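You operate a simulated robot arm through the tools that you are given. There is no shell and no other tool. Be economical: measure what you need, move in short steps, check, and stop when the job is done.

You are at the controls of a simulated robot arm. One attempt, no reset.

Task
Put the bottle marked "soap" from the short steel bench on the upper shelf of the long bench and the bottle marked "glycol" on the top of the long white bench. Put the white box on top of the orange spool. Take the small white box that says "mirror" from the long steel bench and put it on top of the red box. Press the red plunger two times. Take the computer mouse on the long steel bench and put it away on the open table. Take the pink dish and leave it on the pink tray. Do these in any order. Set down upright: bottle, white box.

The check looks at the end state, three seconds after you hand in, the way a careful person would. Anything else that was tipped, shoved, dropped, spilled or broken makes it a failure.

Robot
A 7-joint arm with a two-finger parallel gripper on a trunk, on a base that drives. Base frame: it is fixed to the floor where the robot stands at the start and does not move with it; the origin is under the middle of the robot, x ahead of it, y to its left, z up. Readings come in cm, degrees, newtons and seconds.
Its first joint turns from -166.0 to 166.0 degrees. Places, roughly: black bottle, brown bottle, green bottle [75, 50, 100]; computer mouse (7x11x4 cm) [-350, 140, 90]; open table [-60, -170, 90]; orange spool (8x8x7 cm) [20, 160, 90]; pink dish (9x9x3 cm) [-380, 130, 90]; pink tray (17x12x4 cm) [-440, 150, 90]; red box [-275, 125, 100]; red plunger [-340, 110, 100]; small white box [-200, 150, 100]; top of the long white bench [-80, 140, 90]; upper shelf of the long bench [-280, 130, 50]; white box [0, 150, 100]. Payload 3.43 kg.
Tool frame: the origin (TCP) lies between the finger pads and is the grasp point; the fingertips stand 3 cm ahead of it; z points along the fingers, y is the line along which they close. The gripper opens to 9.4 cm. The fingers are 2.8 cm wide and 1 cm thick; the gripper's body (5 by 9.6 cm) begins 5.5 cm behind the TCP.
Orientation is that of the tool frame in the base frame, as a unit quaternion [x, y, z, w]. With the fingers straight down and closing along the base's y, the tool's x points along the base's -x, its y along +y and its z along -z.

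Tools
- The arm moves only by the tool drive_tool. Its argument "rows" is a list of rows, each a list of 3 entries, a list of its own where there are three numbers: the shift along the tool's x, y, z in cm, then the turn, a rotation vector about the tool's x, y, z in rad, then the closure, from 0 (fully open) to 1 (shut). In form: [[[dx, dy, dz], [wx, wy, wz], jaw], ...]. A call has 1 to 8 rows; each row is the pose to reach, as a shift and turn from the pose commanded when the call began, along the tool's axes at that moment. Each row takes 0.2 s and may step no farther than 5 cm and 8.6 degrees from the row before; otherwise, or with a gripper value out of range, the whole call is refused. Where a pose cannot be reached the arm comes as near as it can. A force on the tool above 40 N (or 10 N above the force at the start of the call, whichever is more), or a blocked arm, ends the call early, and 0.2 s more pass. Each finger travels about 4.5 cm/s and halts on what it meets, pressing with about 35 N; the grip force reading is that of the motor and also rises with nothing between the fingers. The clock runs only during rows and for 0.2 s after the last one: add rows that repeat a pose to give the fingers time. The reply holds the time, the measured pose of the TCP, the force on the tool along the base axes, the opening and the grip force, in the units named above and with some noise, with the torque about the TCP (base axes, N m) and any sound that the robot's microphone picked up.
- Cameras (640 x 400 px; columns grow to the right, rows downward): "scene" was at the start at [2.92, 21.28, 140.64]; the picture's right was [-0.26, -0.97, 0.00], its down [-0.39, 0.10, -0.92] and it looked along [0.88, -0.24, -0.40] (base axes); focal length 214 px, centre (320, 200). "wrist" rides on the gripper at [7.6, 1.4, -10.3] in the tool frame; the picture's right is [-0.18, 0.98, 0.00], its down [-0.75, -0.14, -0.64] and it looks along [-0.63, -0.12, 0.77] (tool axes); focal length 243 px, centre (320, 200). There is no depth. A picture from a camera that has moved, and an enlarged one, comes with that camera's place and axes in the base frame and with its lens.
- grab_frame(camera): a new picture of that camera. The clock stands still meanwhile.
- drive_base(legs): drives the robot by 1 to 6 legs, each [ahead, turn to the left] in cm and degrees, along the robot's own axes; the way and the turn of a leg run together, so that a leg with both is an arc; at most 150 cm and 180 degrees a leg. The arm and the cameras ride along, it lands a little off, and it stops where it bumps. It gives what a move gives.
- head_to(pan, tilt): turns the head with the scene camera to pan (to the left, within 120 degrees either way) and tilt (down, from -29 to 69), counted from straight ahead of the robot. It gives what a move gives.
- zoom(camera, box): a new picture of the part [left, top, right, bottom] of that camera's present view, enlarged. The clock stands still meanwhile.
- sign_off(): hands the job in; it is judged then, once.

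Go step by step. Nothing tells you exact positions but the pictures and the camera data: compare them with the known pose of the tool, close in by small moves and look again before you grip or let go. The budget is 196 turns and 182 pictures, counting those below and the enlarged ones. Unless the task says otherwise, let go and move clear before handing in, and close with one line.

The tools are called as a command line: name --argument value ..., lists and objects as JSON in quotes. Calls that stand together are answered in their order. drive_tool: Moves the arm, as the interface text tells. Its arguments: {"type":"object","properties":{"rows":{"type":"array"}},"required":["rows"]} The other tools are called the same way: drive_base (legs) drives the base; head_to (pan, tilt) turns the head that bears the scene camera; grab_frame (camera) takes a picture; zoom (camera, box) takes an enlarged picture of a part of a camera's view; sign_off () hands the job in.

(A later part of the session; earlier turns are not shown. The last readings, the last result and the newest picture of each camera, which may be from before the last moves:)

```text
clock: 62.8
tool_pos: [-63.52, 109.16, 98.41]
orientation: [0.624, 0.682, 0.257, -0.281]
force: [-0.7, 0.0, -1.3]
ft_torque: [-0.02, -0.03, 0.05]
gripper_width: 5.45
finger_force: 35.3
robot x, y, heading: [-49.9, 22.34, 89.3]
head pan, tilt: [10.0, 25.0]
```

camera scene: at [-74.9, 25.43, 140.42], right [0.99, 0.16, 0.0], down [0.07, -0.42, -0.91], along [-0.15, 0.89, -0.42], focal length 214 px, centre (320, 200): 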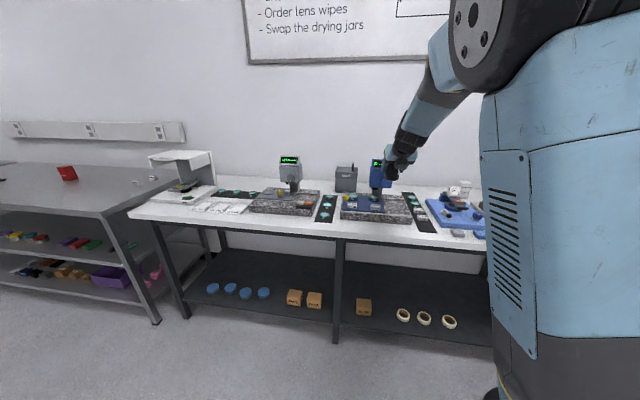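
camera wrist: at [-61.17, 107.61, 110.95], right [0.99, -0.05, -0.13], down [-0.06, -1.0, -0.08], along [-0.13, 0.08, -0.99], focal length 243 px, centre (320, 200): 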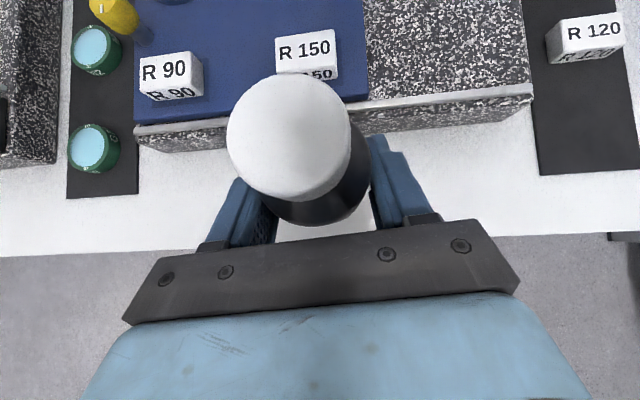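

It was transient. Lowering gently to contact.

drive_tool --rows '[[[-0.7, 0, 0.7], [0, 0, 0], 1], [[-1.4, 0, 1.4], [0, 0, 0], 1], [[-1.9, 0, 1.9], [0, 0, 0], 1], [[-2.15, 0, 2.15], [0, 0, 0], 1], [[-2.3, 0, 2.3], [0, 0, 0], 1], [[-2.3, 0, 2.3], [0, 0, 0], 1]]'

zoom --camera "wrist" --box '[160, 60, 480, 260]'

```text
clock: 64.2
tool_pos: [-63.54, 109.11, 95.1]
orientation: [0.624, 0.683, 0.256, -0.281]
force: [0.1, 0.4, -1.6]
ft_torque: [0.0, 0.01, 0.0]
gripper_width: 5.45
finger_force: 34.7
robot x, y, heading: [-49.73, 22.2, 89.7]
head pan, tilt: [10.0, 25.0]
```

```text
2.00 times, centred on (320, 160) of wrist
camera zoom: at [-62.0, 107.6, 107.8], right [0.99, -0.04, -0.13], down [-0.05, -1.0, -0.08], along [-0.13, 0.08, -0.99], focal length 485 px, centre (320, 280)
```

zoom: 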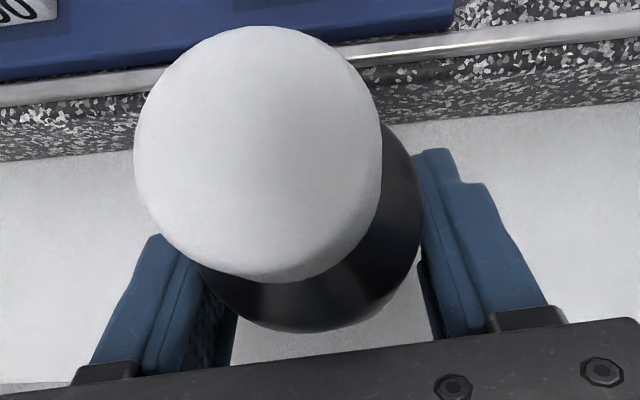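

Not yet in contact. I'll lower in millimetre steps.

drive_tool --rows '[[[-0.1, 0, 0.1], [0, 0, 0], 1], [[-0.2, 0, 0.2], [0, 0, 0], 1], [[-0.3, 0, 0.3], [0, 0, 0], 1], [[-0.3, 0, 0.3], [0, 0, 0], 1]]'

```text
clock: 65.2
tool_pos: [-63.61, 109.33, 94.82]
orientation: [0.624, 0.682, 0.257, -0.282]
force: [0.5, 0.1, -1.9]
ft_torque: [-0.01, 0.04, -0.02]
gripper_width: 5.46
finger_force: 34.5
robot x, y, heading: [-49.76, 21.97, 89.5]
head pan, tilt: [10.0, 25.0]
```

drive_tool --rows '[[[-0.1, 0, 0.1], [0, 0, 0], 1], [[-0.2, 0, 0.2], [0, 0, 0], 1], [[-0.3, 0, 0.3], [0, 0, 0], 1], [[-0.3, 0, 0.3], [0, 0, 0], 1]]'

zoom --camera "scene" --box '[350, 150, 450, 212]'

```text
clock: 66.2
tool_pos: [-63.53, 109.24, 94.35]
orientation: [0.624, 0.682, 0.256, -0.282]
force: [0.0, -0.1, -2.4]
ft_torque: [0.01, 0.01, -0.02]
gripper_width: 5.44
finger_force: 35.1
robot x, y, heading: [-49.77, 22.17, 89.4]
head pan, tilt: [10.0, 25.0]
```

```text
6.40 times, centred on (400, 181) of scene
camera zoom: at [-74.9, 25.45, 140.42], right [0.99, 0.16, 0.0], down [0.07, -0.42, -0.91], along [-0.15, 0.89, -0.42], focal length 1373 px, centre (-192, 322)
```

zoom: 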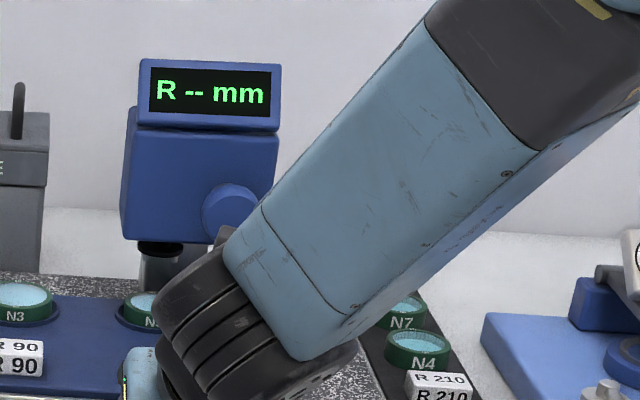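

drive_tool --rows '[[[-0.15, 0, 0.15], [0, 0, 0], 1], [[-0.3, 0, 0.3], [0, 0, 0], 1], [[-0.45, 0, 0.45], [0, 0, 0], 1], [[-0.6, 0, 0.6], [0, 0, 0], 1], [[-0.75, 0, 0.75], [0, 0, 0], 1], [[-0.75, 0, 0.75], [0, 0, 0], 1]]'

grab_frame --camera "scene"

```text
clock: 67.6
tool_pos: [-63.41, 109.31, 93.26]
orientation: [0.624, 0.682, 0.258, -0.282]
force: [0.5, 0.2, -2.1]
ft_torque: [0.0, 0.01, 0.01]
gripper_width: 5.44
finger_force: 34.9
robot x, y, heading: [-49.78, 22.15, 89.7]
head pan, tilt: [10.0, 25.0]
```

```text
140 pictures are left
camera scene: at [-74.9, 25.45, 140.42], right [0.99, 0.16, 0.0], down [0.07, -0.42, -0.91], along [-0.15, 0.89, -0.42], focal length 214 px, centre (320, 200)
```

scene: 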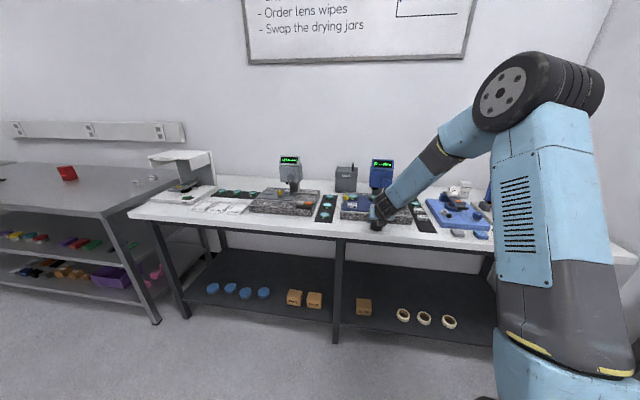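

Triangulating the edge from two wrist views gives a bench height near 88, so contact is close. I'll keep lowering finely.

drive_tool --rows '[[[-0.07, 0, 0.07], [0, 0, 0], 1], [[-0.14, 0, 0.14], [0, 0, 0], 1], [[-0.21, 0, 0.21], [0, 0, 0], 1], [[-0.28, 0, 0.28], [0, 0, 0], 1], [[-0.35, 0, 0.35], [0, 0, 0], 1], [[-0.35, 0, 0.35], [0, 0, 0], 1]]'

zoom --camera "scene" --box '[340, 180, 420, 240]'

```text
clock: 69.0
tool_pos: [-63.47, 109.19, 92.97]
orientation: [0.624, 0.681, 0.258, -0.283]
force: [0.4, 5.4, 23.9]
ft_torque: [0.24, -0.01, -0.07]
gripper_width: 5.47
finger_force: 34.6
robot x, y, heading: [-49.86, 22.4, 89.4]
head pan, tilt: [10.0, 25.0]
```

```text
6.67 times, centred on (380, 210) of scene
camera zoom: at [-74.88, 25.34, 140.43], right [0.99, 0.16, 0.0], down [0.07, -0.42, -0.91], along [-0.15, 0.89, -0.42], focal length 1430 px, centre (-80, 133)
```

zoom: 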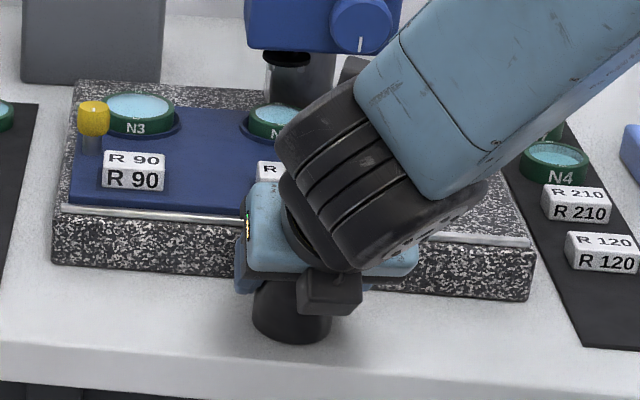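

Contact (24 N); bench top is z≈88. I'll ease off slightly, open, and back out along the tool axis.

drive_tool --rows '[[[0.2, 0, -0.2], [0, 0, 0], 1], [[0.2, 0, -0.2], [0, 0, 0], 0], [[0.2, 0, -0.2], [0, 0, 0], 0], [[0.2, 0, -0.2], [0, 0, 0], 0], [[0.2, 0, -0.2], [0, 0, 0], 0], [[0.2, 0, -3], [0, 0, 0], 0], [[0.2, 0, -7], [0, 0, 0], 0], [[0.2, 0, -12], [0, 0, 0], 0]]'

grab_frame --camera "wrist"

```text
clock: 70.8
tool_pos: [-62.81, 101.05, 101.33]
orientation: [0.624, 0.683, 0.256, -0.282]
force: [0.2, -0.5, -0.8]
ft_torque: [-0.01, 0.04, 0.03]
gripper_width: 9.36
finger_force: 0.1
robot x, y, heading: [-50.08, 22.34, 89.5]
head pan, tilt: [10.0, 25.0]
```

```text
138 pictures are left
camera wrist: at [-61.26, 99.4, 113.98], right [0.99, -0.04, -0.13], down [-0.05, -1.0, -0.07], along [-0.13, 0.08, -0.99], focal length 243 px, centre (320, 200)
```

wrist: 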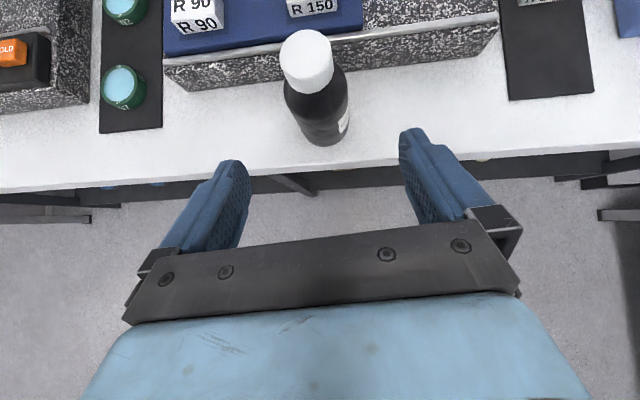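

Glycol stands upright on the white bench. Next I lift clear, move right and look for the white box and the orange spool.

drive_tool --rows '[[[2, 0, -4], [0, 0, 0], 0], [[5, 0, -7], [0, 0, 0], 0], [[8, 0, -10], [0, 0, 0], 0], [[11, 0, -13], [0, 0, 0], 0], [[14, 0, -16], [0, 0, 0], 0], [[17, 0, -19], [0, 0, 0], 0], [[20, 0, -22], [0, 0, 0], 0]]'

drive_base --legs '[[-10, -45], [45, 0], [0, 45]]'

grab_frame --camera "scene"

grab_frame --camera "wrist"

```text
clock: 72.6
tool_pos: [-79.69, 93.48, 130.86]
orientation: [0.519, 0.766, 0.211, -0.315]
force: [0.9, 0.0, 0.6]
ft_torque: [-0.04, 0.03, 0.05]
gripper_width: 9.41
finger_force: 0.0
robot x, y, heading: [-50.05, 22.05, 89.3]
head pan, tilt: [10.0, 25.0]
stopped in row 7: the arm was blocked; the commanded pose is now the measured one
```

```text
clock: 73.9
tool_pos: [-69.09, 95.13, 130.97]
orientation: [0.575, 0.724, 0.236, -0.298]
force: [0.4, 0.5, -0.3]
ft_torque: [-0.02, 0.02, 0.06]
gripper_width: 9.4
finger_force: 0.1
robot x, y, heading: [-50.8, 20.26, 81.4]
head pan, tilt: [10.0, 25.0]
stopped in leg 1: the robot was blocked; the commanded pose is now the measured one
```

```text
137 pictures are left
camera scene: at [-75.21, 26.99, 140.43], right [1.0, 0.02, 0.0], down [0.01, -0.42, -0.91], along [-0.02, 0.91, -0.42], focal length 214 px, centre (320, 200)
```

scene: 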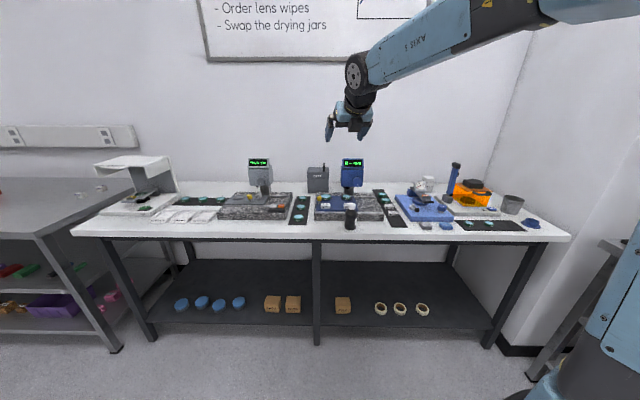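

```text
136 pictures are left
camera wrist: at [-67.32, 93.76, 143.74], right [0.99, 0.1, -0.13], down [0.09, -0.99, -0.07], along [-0.14, 0.06, -0.99], focal length 243 px, centre (320, 200)
```

wrist: 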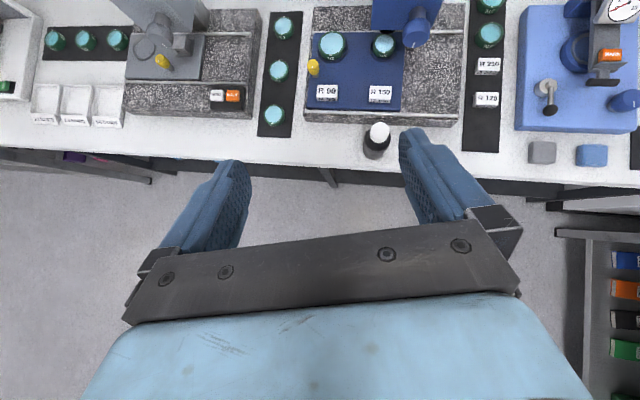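

The arm and base were stopped by something on the right. I'll look there.

head_to --pan -45 --tilt 15

grab_frame --camera "scene"

head_to --pan -70 --tilt 60

grab_frame --camera "scene"

```text
clock: 75.1
tool_pos: [-69.17, 95.01, 131.02]
orientation: [0.575, 0.725, 0.235, -0.297]
force: [-0.7, 0.6, 0.6]
ft_torque: [-0.02, -0.02, 0.01]
gripper_width: 9.39
finger_force: 0.1
robot x, y, heading: [-50.78, 20.03, 81.2]
head pan, tilt: [-45.0, 15.0]
```

```text
135 pictures are left
camera scene: at [-67.52, 23.31, 142.05], right [0.59, -0.8, 0.0], down [-0.21, -0.15, -0.97], along [0.78, 0.57, -0.26], focal length 214 px, centre (320, 200)
```

scene: 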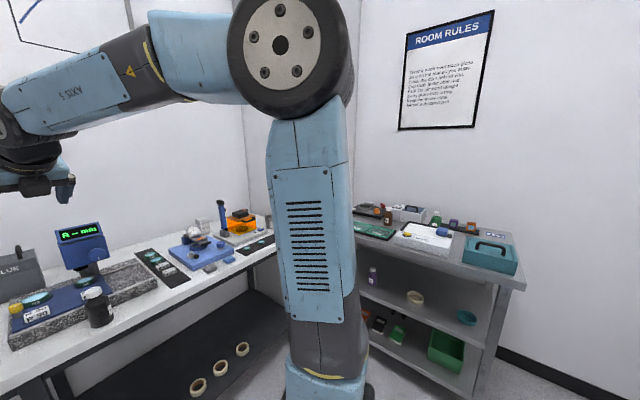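

```text
clock: 76.2
tool_pos: [-69.14, 95.11, 131.17]
orientation: [0.575, 0.725, 0.236, -0.298]
force: [0.2, -0.2, 0.2]
ft_torque: [0.0, 0.0, -0.01]
gripper_width: 9.41
finger_force: 0.0
robot x, y, heading: [-50.93, 20.19, 81.5]
head pan, tilt: [-70.0, 60.0]
```

```text
134 pictures are left
camera scene: at [-68.5, 19.08, 135.43], right [0.2, -0.98, 0.0], down [-0.85, -0.17, -0.5], along [0.49, 0.1, -0.87], focal length 214 px, centre (320, 200)
```

scene: 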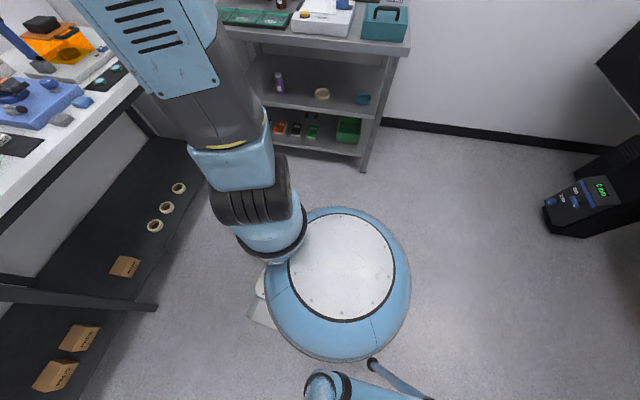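

I see no obstacle close to the base; separate small turns have worked, so I'll use those.

drive_base --legs '[[-8, 0], [0, -30]]'

```text
clock: 78.6
tool_pos: [-38.49, 88.22, 131.32]
orientation: [0.713, 0.59, 0.293, -0.242]
force: [1.6, 0.5, -0.6]
ft_torque: [-0.01, 0.02, 0.01]
gripper_width: 9.45
finger_force: 0.1
robot x, y, heading: [-54.33, 13.48, 57.8]
head pan, tilt: [-70.0, 60.0]
stopped in leg 2: the robot was blocked; the commanded pose is now the measured one
```

drive_base --legs '[[0, -15]]'

grab_frame --camera "scene"

```text
clock: 80.0
tool_pos: [-19.84, 81.54, 131.15]
orientation: [0.785, 0.49, 0.322, -0.2]
force: [0.0, -0.4, 0.3]
ft_torque: [0.02, -0.03, -0.02]
gripper_width: 9.41
finger_force: 0.0
robot x, y, heading: [-55.6, 14.8, 42.5]
head pan, tilt: [-70.0, 60.0]
```

```text
133 pictures are left
camera scene: at [-69.92, 24.91, 135.42], right [-0.46, -0.89, 0.0], down [-0.77, 0.4, -0.5], along [0.44, -0.23, -0.87], focal length 214 px, centre (320, 200)
```

scene: 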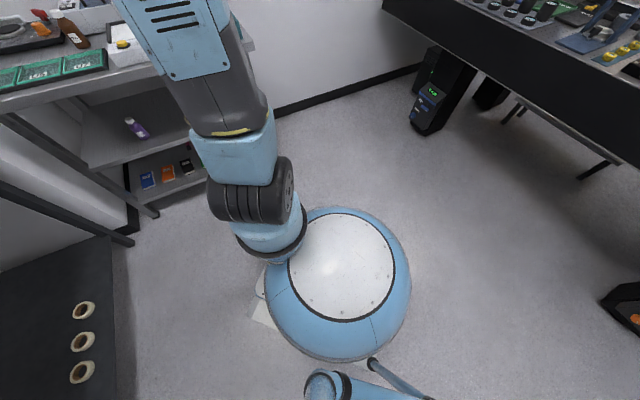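

Good. Driving towards the right part of the white bench, then turning to face it.

drive_base --legs '[[40, 0]]'

drive_base --legs '[[0, 25]]'

drive_base --legs '[[0, 20]]'

head_to --pan -20 --tilt 25

grab_frame --camera "scene"

grab_frame --camera "wrist"

```text
clock: 82.5
tool_pos: [10.29, 108.7, 131.21]
orientation: [0.785, 0.49, 0.322, -0.201]
force: [0.0, -0.1, 0.6]
ft_torque: [0.02, 0.03, 0.0]
gripper_width: 9.42
finger_force: 0.1
robot x, y, heading: [-25.88, 42.08, 42.0]
head pan, tilt: [-70.0, 60.0]
```

```text
clock: 84.3
tool_pos: [-21.29, 118.0, 131.41]
orientation: [0.661, 0.648, 0.271, -0.265]
force: [-0.2, 0.3, -0.9]
ft_torque: [-0.02, -0.01, -0.01]
gripper_width: 9.4
finger_force: 0.1
robot x, y, heading: [-22.84, 41.1, 67.2]
head pan, tilt: [-70.0, 60.0]
```

```text
clock: 85.9
tool_pos: [-44.57, 114.82, 131.37]
orientation: [0.551, 0.743, 0.228, -0.304]
force: [0.1, -0.1, 0.2]
ft_torque: [-0.01, 0.06, -0.01]
gripper_width: 9.41
finger_force: 0.0
robot x, y, heading: [-21.13, 41.01, 85.0]
head pan, tilt: [-70.0, 60.0]
stopped in leg 1: the robot was blocked; the commanded pose is now the measured one
```

```text
clock: 87.0
tool_pos: [-44.47, 114.9, 131.36]
orientation: [0.552, 0.743, 0.228, -0.303]
force: [-0.1, 0.1, -0.3]
ft_torque: [-0.03, -0.01, 0.0]
gripper_width: 9.39
finger_force: 0.1
robot x, y, heading: [-21.35, 40.96, 84.9]
head pan, tilt: [-20.0, 25.0]
```

```text
132 pictures are left
camera scene: at [-41.22, 45.53, 140.42], right [0.91, -0.42, 0.0], down [-0.18, -0.38, -0.91], along [0.38, 0.82, -0.42], focal length 214 px, centre (320, 200)
```

scene: 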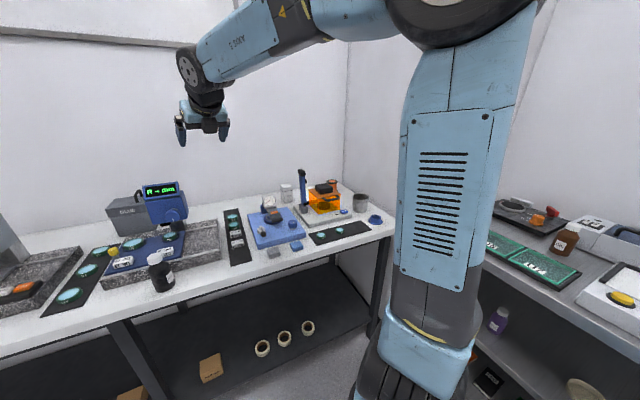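

```text
131 pictures are left
camera wrist: at [-42.74, 113.6, 144.03], right [0.98, 0.16, -0.13], down [0.15, -0.99, -0.07], along [-0.14, 0.05, -0.99], focal length 243 px, centre (320, 200)
```

wrist: 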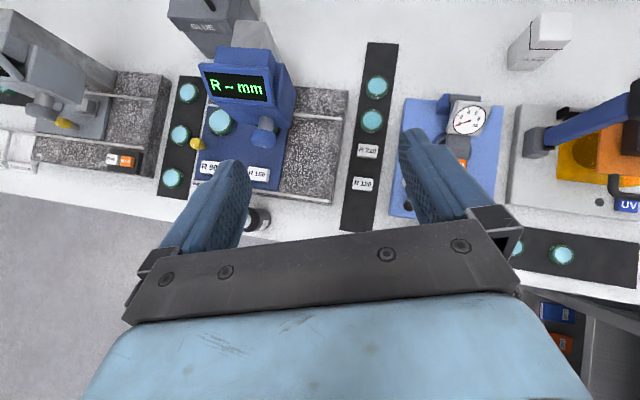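

The white FILTERS box stands at the back of the bench; the spool is behind the orange UV unit. I'll enlarge the area.

zoom --camera "scene" --box '[240, 155, 400, 255]'

zoom --camera "wrist" --box '[480, 0, 640, 100]'

```text
4.00 times, centred on (320, 205) of scene
camera zoom: at [-41.22, 45.53, 140.42], right [0.91, -0.42, 0.0], down [-0.18, -0.38, -0.91], along [0.38, 0.82, -0.42], focal length 858 px, centre (320, 180)
```

zoom: 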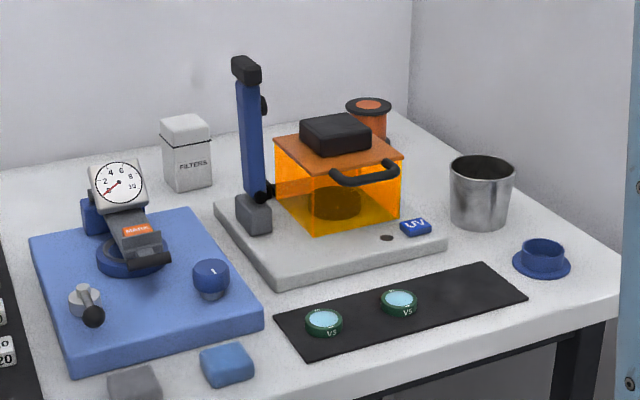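

```text
4.00 times, centred on (560, 50) of wrist
camera zoom: at [-42.74, 113.6, 144.03], right [0.98, 0.16, -0.13], down [0.15, -0.99, -0.07], along [-0.14, 0.05, -0.99], focal length 970 px, centre (-640, 800)
```

zoom: 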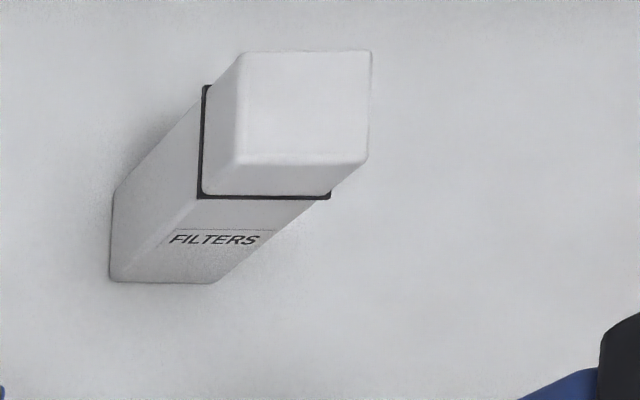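

FILTERS box: about 5×5.5×9 cm, centred near (-11.6, 153.9), top z≈97. Spool top is near (18, 156, 95). I'll bring the base closer in safe steps.

drive_base --legs '[[-10, 0]]'

drive_base --legs '[[0, -28]]'

drive_base --legs '[[30, 0]]'

```text
clock: 88.2
tool_pos: [-45.43, 104.97, 131.3]
orientation: [0.551, 0.743, 0.227, -0.304]
force: [-0.3, 0.6, 0.2]
ft_torque: [0.01, -0.01, 0.02]
gripper_width: 9.42
finger_force: 0.0
robot x, y, heading: [-21.73, 31.54, 84.8]
head pan, tilt: [-20.0, 25.0]
```

```text
clock: 89.6
tool_pos: [-26.36, 108.6, 131.47]
orientation: [0.641, 0.667, 0.265, -0.274]
force: [0.9, 0.5, 0.4]
ft_torque: [0.02, 0.0, 0.01]
gripper_width: 9.4
finger_force: 0.0
robot x, y, heading: [-23.45, 31.51, 70.6]
head pan, tilt: [-20.0, 25.0]
stopped in leg 1: the robot was blocked; the commanded pose is now the measured one
```

```text
clock: 91.6
tool_pos: [-16.62, 136.6, 131.49]
orientation: [0.64, 0.667, 0.264, -0.274]
force: [0.1, 0.1, 0.2]
ft_torque: [0.03, 0.0, 0.0]
gripper_width: 9.4
finger_force: 0.0
robot x, y, heading: [-14.07, 59.61, 70.7]
head pan, tilt: [-20.0, 25.0]
```

Close enough for the box (94 cm). I'll bring the tool vertical here, then look.

drive_tool --rows '[[[0, 0, 0], [0, -0.131, 0], 0], [[0, 0, 0], [0, -0.262, 0], 0], [[0, 0, 0], [0, -0.393, 0], 0], [[0, 0, 0], [0, -0.524, 0], 0], [[0, 0, 0], [0, -0.655, 0], 0], [[0, 0, 0], [0, -0.775, 0], 0], [[0, 0, 0], [0, -0.775, 0], 0]]'

grab_frame --camera "wrist"

grab_frame --camera "scene"

```text
clock: 93.2
tool_pos: [-16.62, 136.76, 131.6]
orientation: [0.694, 0.72, 0.003, -0.001]
force: [0.3, -0.1, 0.3]
ft_torque: [-0.01, 0.02, -0.01]
gripper_width: 9.41
finger_force: 0.0
robot x, y, heading: [-13.52, 59.46, 70.6]
head pan, tilt: [-20.0, 25.0]
```

```text
128 pictures are left
camera wrist: at [-15.61, 144.34, 141.83], right [0.99, -0.15, 0.0], down [-0.11, -0.76, 0.64], along [-0.09, -0.63, -0.77], focal length 243 px, centre (320, 200)
```

wrist: 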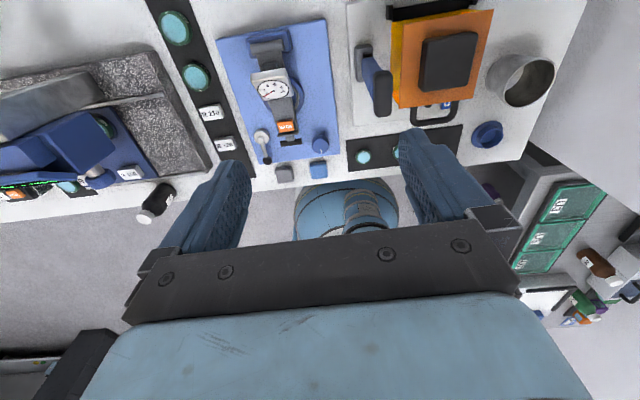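

```text
127 pictures are left
camera scene: at [-32.03, 68.97, 140.42], right [0.77, -0.63, 0.0], down [-0.27, -0.33, -0.91], along [0.57, 0.7, -0.42], focal length 214 px, centre (320, 200)
```

scene: 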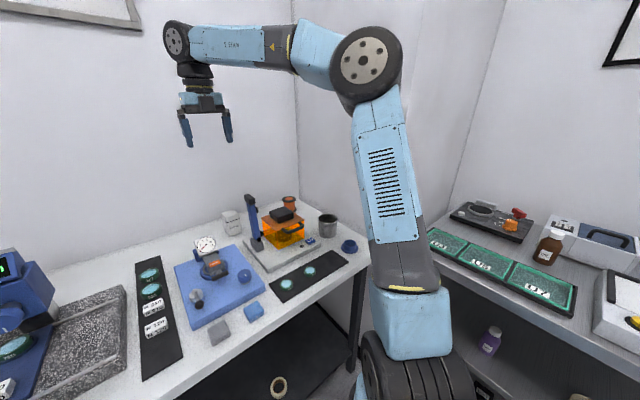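

Now moving above the FILTERS box.

drive_tool --rows '[[[4.2, 1.4, 1], [0, 0, 0], 0], [[8.4, 2.8, 2], [0, 0, 0], 0], [[12.7, 4.2, 4], [0, 0, 0], 0], [[16.9, 5.6, 6], [0, 0, 0], 0], [[16.9, 5.6, 10], [0, 0, 0], 0], [[16.9, 5.6, 14], [0, 0, 0], 0], [[16.9, 5.6, 18], [0, 0, 0], 0], [[16.9, 5.6, 18], [0, 0, 0], 0]]'

grab_frame --camera "wrist"

zoom --camera "scene" --box '[160, 110, 320, 260]'

```text
clock: 95.0
tool_pos: [-11.74, 153.92, 113.59]
orientation: [0.694, 0.72, 0.003, -0.002]
force: [-0.5, -0.3, 0.6]
ft_torque: [-0.05, -0.03, -0.02]
gripper_width: 9.4
finger_force: 0.0
robot x, y, heading: [-13.35, 59.76, 70.7]
head pan, tilt: [-20.0, 25.0]
```

```text
126 pictures are left
camera wrist: at [-10.69, 161.52, 123.89], right [0.99, -0.15, 0.0], down [-0.11, -0.76, 0.64], along [-0.09, -0.63, -0.77], focal length 243 px, centre (320, 200)
```

wrist: 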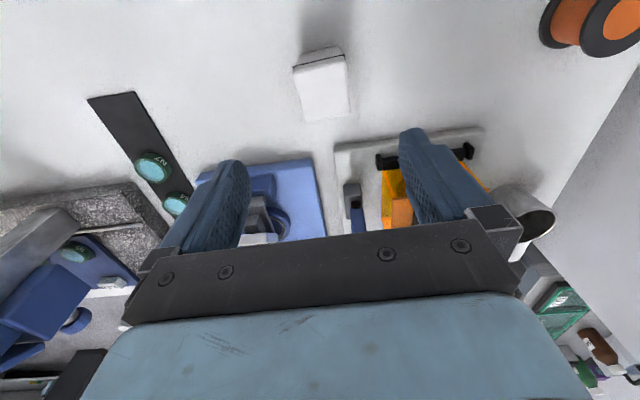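

```text
2.67 times, centred on (240, 185) of scene
camera zoom: at [-32.03, 68.99, 140.42], right [0.77, -0.63, 0.0], down [-0.27, -0.33, -0.91], along [0.57, 0.7, -0.42], focal length 572 px, centre (533, 240)
```

zoom: 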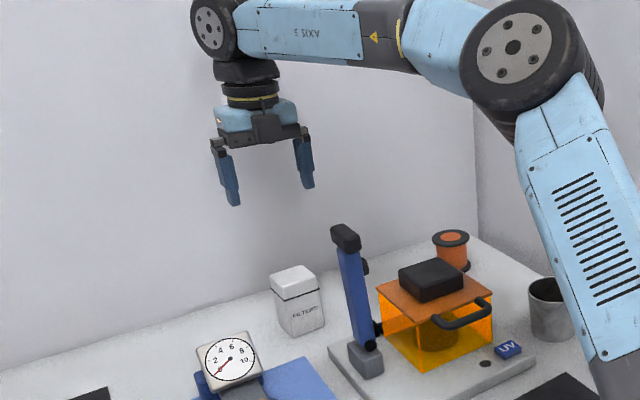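

The box is centred under the gripper. Descending and closing.

drive_tool --rows '[[[0, 0, 4.5], [0, 0, 0], 0], [[0, 0.1, 9], [0, 0, 0], 0], [[0, 0.1, 13.5], [0, 0, 0], 0], [[0, 0.1, 18], [0, 0, 0], 0], [[0, 0.1, 21], [0, 0, 0], 0], [[0, 0.1, 21], [0, 0, 0], 0]]'

grab_frame --camera "wrist"

zoom --camera "scene" --box '[160, 150, 320, 250]'

```text
clock: 96.4
tool_pos: [-11.69, 153.93, 92.65]
orientation: [0.693, 0.721, 0.002, -0.002]
force: [-0.1, -0.3, 0.5]
ft_torque: [0.0, 0.0, 0.03]
gripper_width: 9.4
finger_force: 0.0
robot x, y, heading: [-13.63, 59.8, 70.6]
head pan, tilt: [-20.0, 25.0]
```

```text
124 pictures are left
camera wrist: at [-10.5, 161.49, 102.86], right [0.99, -0.15, 0.0], down [-0.11, -0.76, 0.64], along [-0.09, -0.63, -0.77], focal length 243 px, centre (320, 200)
```

wrist: 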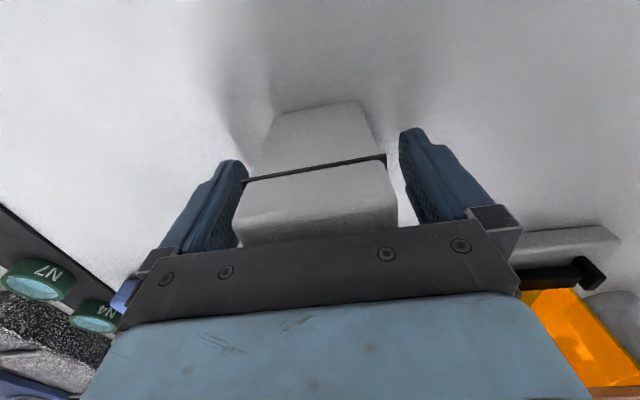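

```text
4.00 times, centred on (240, 200) of scene
camera zoom: at [-32.03, 68.98, 140.42], right [0.77, -0.63, 0.0], down [-0.27, -0.33, -0.91], along [0.57, 0.7, -0.42], focal length 858 px, centre (640, 200)
```

zoom: 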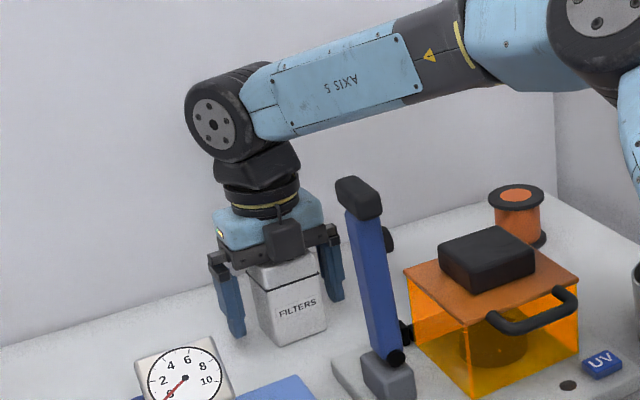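

drive_tool --rows '[[[0, 0, 0], [0, 0, 0], 1], [[0, 0, 0], [0, 0, 0], 1], [[0, 0, 0], [0, 0, 0], 1], [[0, 0, 0], [0, 0, 0], 1], [[0, 0, 0], [0, 0, 0], 1], [[0, 0, -0.5], [0, 0, 0], 1], [[0, 0, -1.5], [0, 0, 0], 1], [[0, 0, -3], [0, 0, 0], 1]]'

zoom --camera "scene" --box '[160, 150, 320, 250]'

```text
clock: 98.2
tool_pos: [-11.6, 153.9, 95.57]
orientation: [0.693, 0.721, 0.002, 0.0]
force: [0.4, 0.7, -1.9]
ft_torque: [-0.01, 0.01, 0.0]
gripper_width: 5.86
finger_force: 34.7
robot x, y, heading: [-13.84, 59.49, 70.3]
head pan, tilt: [-20.0, 25.0]
```

```text
4.00 times, centred on (240, 200) of scene
camera zoom: at [-32.02, 69.01, 140.42], right [0.77, -0.63, 0.0], down [-0.27, -0.33, -0.91], along [0.57, 0.7, -0.42], focal length 858 px, centre (640, 200)
```

zoom: 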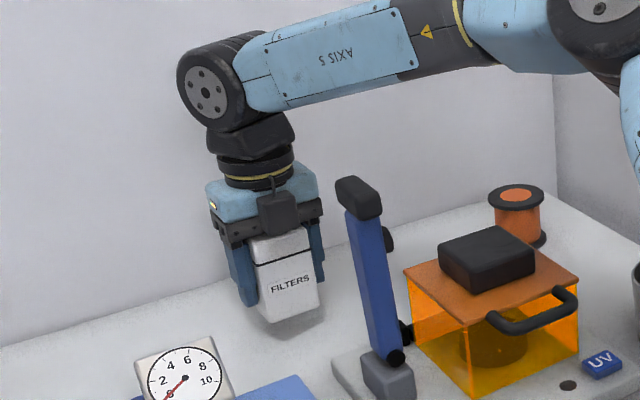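

The box is held level. I'll raise it, pull back, and reposition the base slightly towards the spool.

drive_tool --rows '[[[0, 0, -4], [0, 0, 0], 1], [[0, 0, -8.5], [0, 0, 0], 1], [[0, 0, -13], [0, 0, 0], 1], [[0, 0, -17.5], [0, 0, 0], 1], [[0, 0, -22], [0, 0, 0], 1], [[-4, 0, -24], [0, 0, 0], 1], [[-8.5, 0, -25], [0, 0, 0], 1], [[-13, 0, -25], [0, 0, 0], 1]]'

drive_base --legs '[[0, -18]]'

```text
clock: 100.0
tool_pos: [-11.24, 140.89, 120.62]
orientation: [0.693, 0.721, 0.002, 0.0]
force: [-0.2, 1.1, -2.2]
ft_torque: [-0.05, -0.06, -0.01]
gripper_width: 5.87
finger_force: 34.8
robot x, y, heading: [-13.75, 59.83, 70.6]
head pan, tilt: [-20.0, 25.0]
```

```text
clock: 101.5
tool_pos: [13.75, 135.99, 120.63]
orientation: [0.798, 0.603, 0.003, -0.001]
force: [0.6, 0.0, -1.5]
ft_torque: [0.0, -0.04, -0.02]
gripper_width: 5.89
finger_force: 35.3
robot x, y, heading: [-15.57, 61.28, 52.5]
head pan, tilt: [-20.0, 25.0]
```

drive_base --legs '[[7, 0]]'

head_to --pan 10 --tilt 25

grab_frame --camera "scene"

grab_frame --camera "wrist"

```text
clock: 102.6
tool_pos: [17.93, 141.59, 120.67]
orientation: [0.798, 0.603, 0.003, -0.001]
force: [-0.1, 1.5, -1.1]
ft_torque: [-0.04, -0.02, -0.02]
gripper_width: 5.88
finger_force: 35.1
robot x, y, heading: [-11.47, 66.59, 52.6]
head pan, tilt: [-20.0, 25.0]
```

```text
clock: 103.5
tool_pos: [17.96, 141.61, 120.66]
orientation: [0.797, 0.604, 0.002, -0.001]
force: [-0.3, 1.0, -1.3]
ft_torque: [-0.01, 0.05, -0.04]
gripper_width: 5.91
finger_force: 34.8
robot x, y, heading: [-11.38, 66.75, 52.6]
head pan, tilt: [10.0, 25.0]
```

```text
121 pictures are left
camera scene: at [-29.39, 84.41, 140.42], right [0.89, -0.46, 0.0], down [-0.2, -0.38, -0.91], along [0.42, 0.8, -0.42], focal length 214 px, centre (320, 200)
```

scene: 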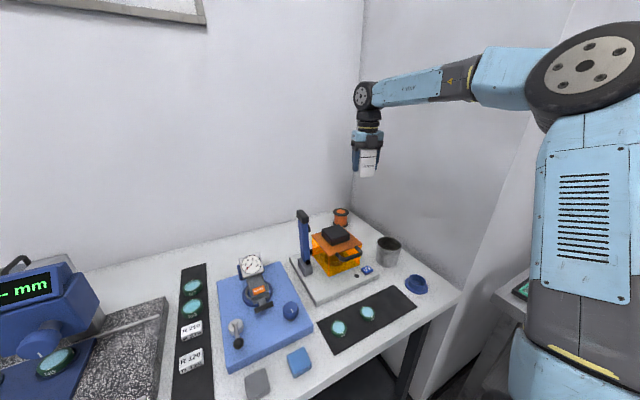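

```text
120 pictures are left
camera wrist: at [21.35, 148.51, 131.0], right [0.9, -0.44, 0.0], down [-0.34, -0.69, 0.64], along [-0.28, -0.57, -0.77], focal length 243 px, centre (320, 200)
```

wrist: 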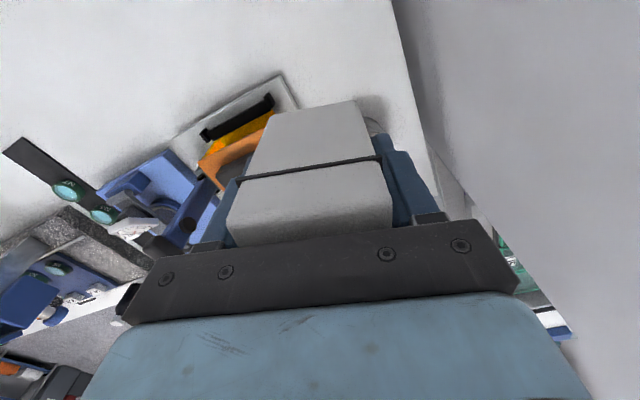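

zoom --camera "scene" --box '[290, 180, 390, 243]'

```text
6.35 times, centred on (340, 212) of scene
camera zoom: at [-29.39, 84.41, 140.42], right [0.89, -0.46, 0.0], down [-0.2, -0.38, -0.91], along [0.42, 0.8, -0.42], focal length 1362 px, centre (193, 127)
```

zoom: 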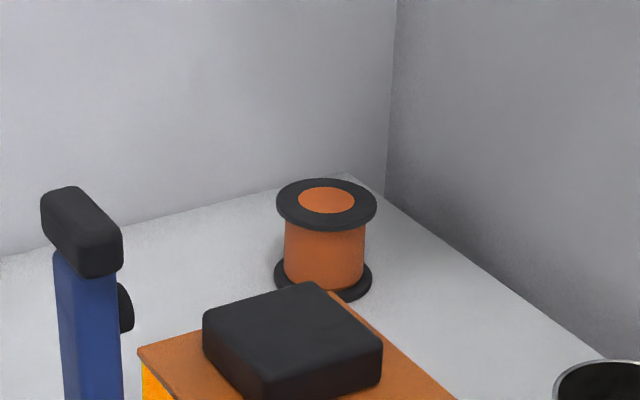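

Spool axis ≈ (18.8, 155.9), top ≈ 94.7. I'll move above it and come down to near contact.

drive_tool --rows '[[[4.6, -1, 0], [0, 0, 0], 1], [[9.3, -2, 0], [0, 0, 0], 1], [[14, -3.05, 0], [0, 0, 0], 1], [[14, -3.05, 4], [0, 0, 0], 1], [[14, -3.05, 8], [0, 0, 0], 1], [[14, -3.05, 12], [0, 0, 0], 1], [[14, -3.05, 15], [0, 0, 0], 1], [[14, -3.05, 15], [0, 0, 0], 1]]'

zoom --camera "scene" --box '[270, 130, 430, 230]'

grab_frame --camera "wrist"

```text
clock: 105.3
tool_pos: [19.04, 156.03, 105.82]
orientation: [0.798, 0.603, 0.003, 0.0]
force: [1.0, -0.2, -2.1]
ft_torque: [0.02, 0.01, 0.02]
gripper_width: 5.89
finger_force: 34.9
robot x, y, heading: [-11.46, 67.0, 52.5]
head pan, tilt: [10.0, 25.0]
```

```text
4.00 times, centred on (350, 180) of scene
camera zoom: at [-29.38, 84.43, 140.42], right [0.89, -0.46, 0.0], down [-0.2, -0.38, -0.91], along [0.42, 0.8, -0.42], focal length 858 px, centre (200, 280)
```

zoom: 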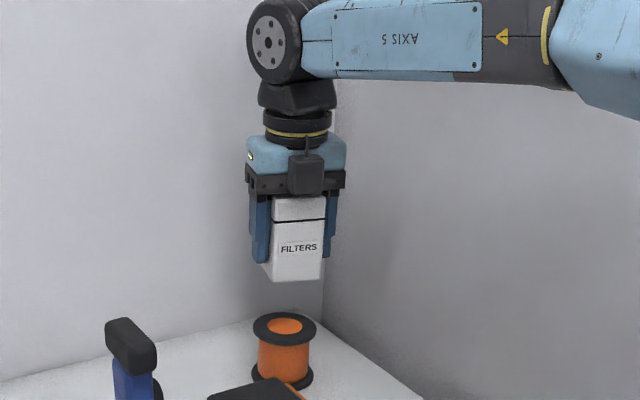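

```text
117 pictures are left
camera wrist: at [22.34, 162.86, 116.03], right [0.9, -0.44, 0.0], down [-0.34, -0.69, 0.64], along [-0.28, -0.57, -0.77], focal length 243 px, centre (320, 200)
```

wrist: 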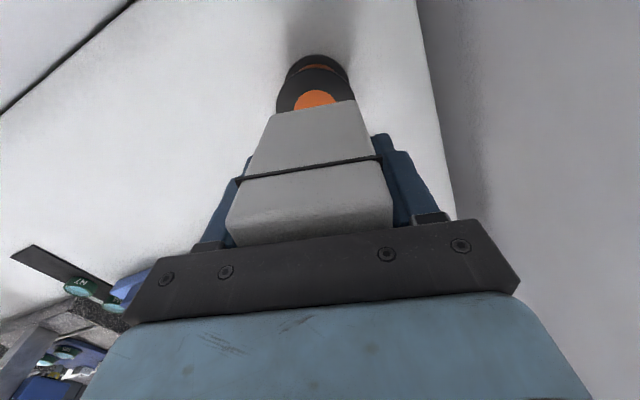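

Alignment is within a few millimetres. Lowering, then in fine steps to contact.

drive_tool --rows '[[[-0.1, -0.3, 2.5], [0, 0, 0], 1], [[-0.1, -0.3, 5], [0, 0, 0], 1], [[-0.1, -0.3, 5.6], [0, 0, 0], 1], [[-0.1, -0.3, 5.9], [0, 0, 0], 1], [[-0.1, -0.3, 6.2], [0, 0, 0], 1], [[-0.1, -0.3, 6.4], [0, 0, 0], 1], [[-0.1, -0.3, 6.4], [0, 0, 0], 1]]'

zoom --camera "scene" --box '[300, 160, 400, 223]'

```text
clock: 106.9
tool_pos: [18.67, 155.98, 99.36]
orientation: [0.797, 0.604, 0.002, -0.001]
force: [-0.1, 0.2, -1.7]
ft_torque: [0.0, -0.01, -0.02]
gripper_width: 5.87
finger_force: 35.0
robot x, y, heading: [-11.37, 67.08, 52.6]
head pan, tilt: [10.0, 25.0]
```

```text
6.35 times, centred on (350, 192) of scene
camera zoom: at [-29.39, 84.43, 140.42], right [0.89, -0.46, 0.0], down [-0.2, -0.38, -0.91], along [0.42, 0.8, -0.42], focal length 1362 px, centre (130, 254)
```

zoom: 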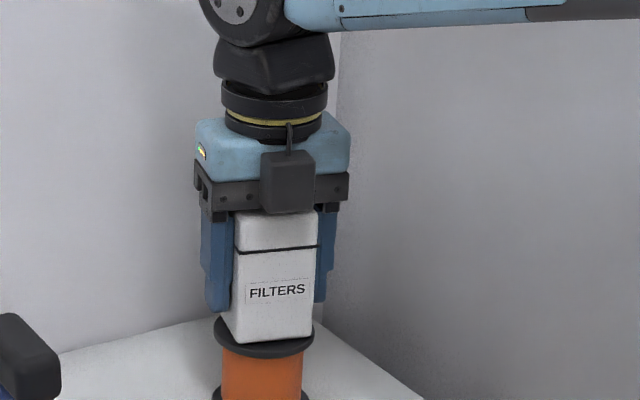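

drive_tool --rows '[[[0, 0, 0.1], [0, 0, 0], 1], [[0, 0, 0.2], [0, 0, 0], 1], [[0, 0, 0.3], [0, 0, 0], 1], [[0, 0, 0.4], [0, 0, 0], 1], [[0, 0, 0.4], [0, 0, 0], 1]]'

```text
clock: 108.1
tool_pos: [18.74, 155.96, 99.19]
orientation: [0.798, 0.603, 0.003, -0.001]
force: [0.7, 1.0, 17.7]
ft_torque: [-0.08, 0.26, -0.02]
gripper_width: 5.89
finger_force: 35.2
robot x, y, heading: [-11.94, 66.74, 52.2]
head pan, tilt: [10.0, 25.0]
```

Contact. I'll ease off, open, and rise straight up.

drive_tool --rows '[[[0, 0, -0.25], [0, 0, 0], 1], [[0, 0, -0.25], [0, 0, 0], 0.3], [[0, 0, -0.25], [0, 0, 0], 0], [[0, 0, -0.25], [0, 0, 0], 0], [[0, 0, -0.25], [0, 0, 0], 0], [[0, 0, -3], [0, 0, 0], 0], [[0, 0, -7], [0, 0, 0], 0], [[0, 0, -11], [0, 0, 0], 0]]'

zoom --camera "scene" --box '[270, 130, 430, 230]'

```text
clock: 109.9
tool_pos: [18.61, 156.04, 109.97]
orientation: [0.797, 0.604, 0.002, 0.0]
force: [-0.2, 0.8, -0.6]
ft_torque: [-0.01, 0.02, -0.02]
gripper_width: 9.41
finger_force: 0.0
robot x, y, heading: [-11.07, 66.63, 52.3]
head pan, tilt: [10.0, 25.0]
```

```text
4.00 times, centred on (350, 180) of scene
camera zoom: at [-29.37, 84.45, 140.42], right [0.89, -0.46, 0.0], down [-0.2, -0.38, -0.91], along [0.42, 0.8, -0.42], focal length 858 px, centre (200, 280)
```

zoom: 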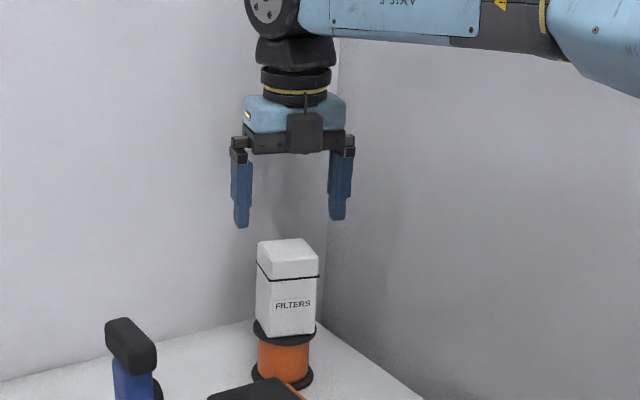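

The white box sits on the spool. Next is the soap bottle: I retract, back off and turn to the short bench.

drive_tool --rows '[[[0, 0, -4], [0, 0, 0], 0], [[0, 0, -8], [0, 0, 0], 0], [[0, 0, -12], [0, 0, 0], 0], [[-4.5, 0, -14], [0, 0, 0], 0], [[-9, 0, -15], [0, 0, 0], 0], [[-13.5, 0, -15], [0, 0, 0], 0], [[-18, 0, -15], [0, 0, 0], 0]]'

drive_base --legs '[[-45, 0]]'

drive_base --legs '[[0, -40]]'

```text
clock: 111.5
tool_pos: [13.58, 138.5, 124.83]
orientation: [0.798, 0.603, 0.002, 0.0]
force: [0.2, 0.7, -0.7]
ft_torque: [-0.04, 0.0, 0.0]
gripper_width: 9.42
finger_force: 0.0
robot x, y, heading: [-11.38, 66.97, 52.6]
head pan, tilt: [10.0, 25.0]
```

```text
clock: 114.3
tool_pos: [-14.29, 102.58, 124.88]
orientation: [0.797, 0.604, 0.002, -0.001]
force: [0.6, 0.4, -0.6]
ft_torque: [-0.01, -0.04, -0.01]
gripper_width: 9.41
finger_force: 0.0
robot x, y, heading: [-38.88, 30.69, 52.5]
head pan, tilt: [10.0, 25.0]
```

```text
clock: 117.2
tool_pos: [26.4, 70.26, 124.93]
orientation: [0.954, 0.299, 0.003, 0.0]
force: [-0.1, 0.4, -1.0]
ft_torque: [-0.05, -0.01, -0.04]
gripper_width: 9.42
finger_force: 0.1
robot x, y, heading: [-39.75, 35.62, 13.0]
head pan, tilt: [10.0, 25.0]
stopped in leg 1: the robot was blocked; the commanded pose is now the measured one
```

drive_base --legs '[[0, -20]]'

drive_base --legs '[[30, 0]]'

drive_tool --rows '[[[0, 0, 0], [0, 0.131, 0], 0], [[0, 0, 0], [0, 0.262, 0], 0], [[0, 0, 0], [0, 0.393, 0], 0], [[0, 0, 0], [0, 0.524, 0], 0], [[0, 0, 0], [0, 0.655, 0], 0], [[0, 0, 0], [0, 0.785, 0], 0], [[0, 0, 0], [0, 0.785, 0], 0]]'

grab_frame --camera "wrist"

grab_frame --camera "scene"

```text
clock: 118.8
tool_pos: [34.02, 45.38, 125.11]
orientation: [0.992, 0.127, 0.002, 0.001]
force: [0.1, -0.2, -0.4]
ft_torque: [0.0, -0.02, -0.02]
gripper_width: 9.41
finger_force: 0.2
robot x, y, heading: [-39.37, 37.91, -6.9]
head pan, tilt: [10.0, 25.0]
```

```text
clock: 120.9
tool_pos: [63.79, 41.45, 125.13]
orientation: [0.992, 0.126, 0.004, 0.0]
force: [-0.2, -0.4, 0.0]
ft_torque: [0.01, -0.01, 0.0]
gripper_width: 9.4
finger_force: 0.0
robot x, y, heading: [-10.05, 34.65, -7.1]
head pan, tilt: [10.0, 25.0]
```

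```text
clock: 122.5
tool_pos: [63.71, 41.53, 125.12]
orientation: [0.916, 0.115, 0.382, -0.046]
force: [0.5, -0.8, -0.8]
ft_torque: [0.01, 0.03, 0.01]
gripper_width: 9.4
finger_force: 0.1
robot x, y, heading: [-9.88, 34.58, -7.4]
head pan, tilt: [10.0, 25.0]
```

```text
114 pictures are left
camera wrist: at [62.17, 39.64, 137.72], right [0.12, -0.98, -0.13], down [-0.99, -0.11, -0.09], along [0.07, 0.14, -0.99], focal length 243 px, centre (320, 200)
```

wrist: 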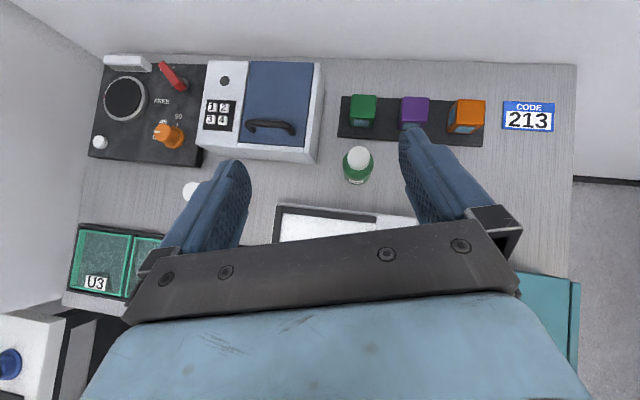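

```text
113 pictures are left
camera scene: at [-3.62, 59.02, 140.42], right [0.05, -1.0, 0.0], down [-0.42, -0.02, -0.91], along [0.91, 0.04, -0.42], focal length 214 px, centre (320, 200)
```

scene: 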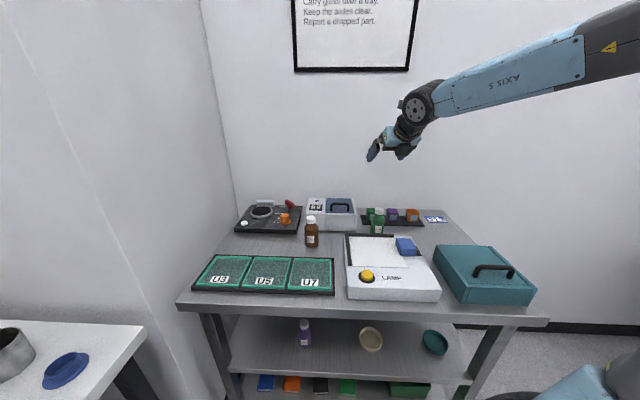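

Soap bottle at about (71.6, 39.9). Moving to the staging point on the 45° approach line.

drive_tool --rows '[[[-3.2, 0.7, 1.66], [0, 0, 0], 0], [[-6.4, 1.4, 3.3], [0, 0, 0], 0], [[-9.6, 2.1, 5], [0, 0, 0], 0], [[-12.8, 2.8, 6.6], [0, 0, 0], 0], [[-16, 3.5, 8.3], [0, 0, 0], 0], [[-16, 3.5, 8.3], [0, 0, 0], 0]]'

grab_frame --camera "wrist"

```text
clock: 123.9
tool_pos: [59.24, 36.73, 107.71]
orientation: [0.916, 0.115, 0.382, -0.046]
force: [-0.2, 0.4, 0.7]
ft_torque: [0.03, -0.03, 0.01]
gripper_width: 9.4
finger_force: 0.0
robot x, y, heading: [-9.86, 34.79, -7.1]
head pan, tilt: [10.0, 25.0]
```

```text
112 pictures are left
camera wrist: at [57.78, 34.92, 120.47], right [0.12, -0.98, -0.13], down [-0.99, -0.11, -0.08], along [0.07, 0.14, -0.99], focal length 243 px, centre (320, 200)
```

wrist: 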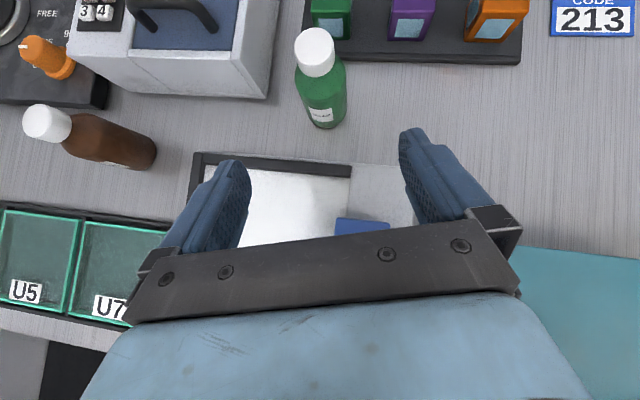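

Lined up; advancing to the bottle.

drive_tool --rows '[[[0, 0, 4], [0, 0, 0], 0], [[0, 0.1, 8], [0, 0, 0], 0], [[0, 0.1, 12], [0, 0, 0], 0], [[0, 0.1, 15], [0, 0, 0], 0], [[0, 0.1, 17.6], [0, 0, 0], 0], [[0, 0.1, 17.6], [0, 0, 0], 0]]'

grab_frame --camera "wrist"

```text
clock: 125.5
tool_pos: [71.96, 29.76, 95.65]
orientation: [0.922, 0.047, 0.385, -0.018]
force: [0.8, 0.2, 0.6]
ft_torque: [-0.06, 0.03, -0.05]
gripper_width: 9.39
finger_force: 0.1
out of reach, approached as far as the arm can: row 1
robot x, y, heading: [-10.11, 34.67, -7.3]
head pan, tilt: [10.0, 25.0]
stopped in row 6: the arm was blocked; the commanded pose is now the measured one
```

```text
111 pictures are left
camera wrist: at [70.05, 28.14, 108.13], right [-0.03, -0.99, -0.13], down [-1.0, 0.04, -0.08], along [0.09, 0.12, -0.99], focal length 243 px, centre (320, 200)
```

wrist: 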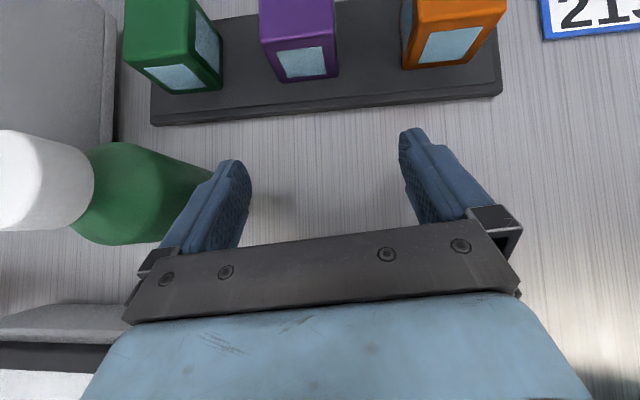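

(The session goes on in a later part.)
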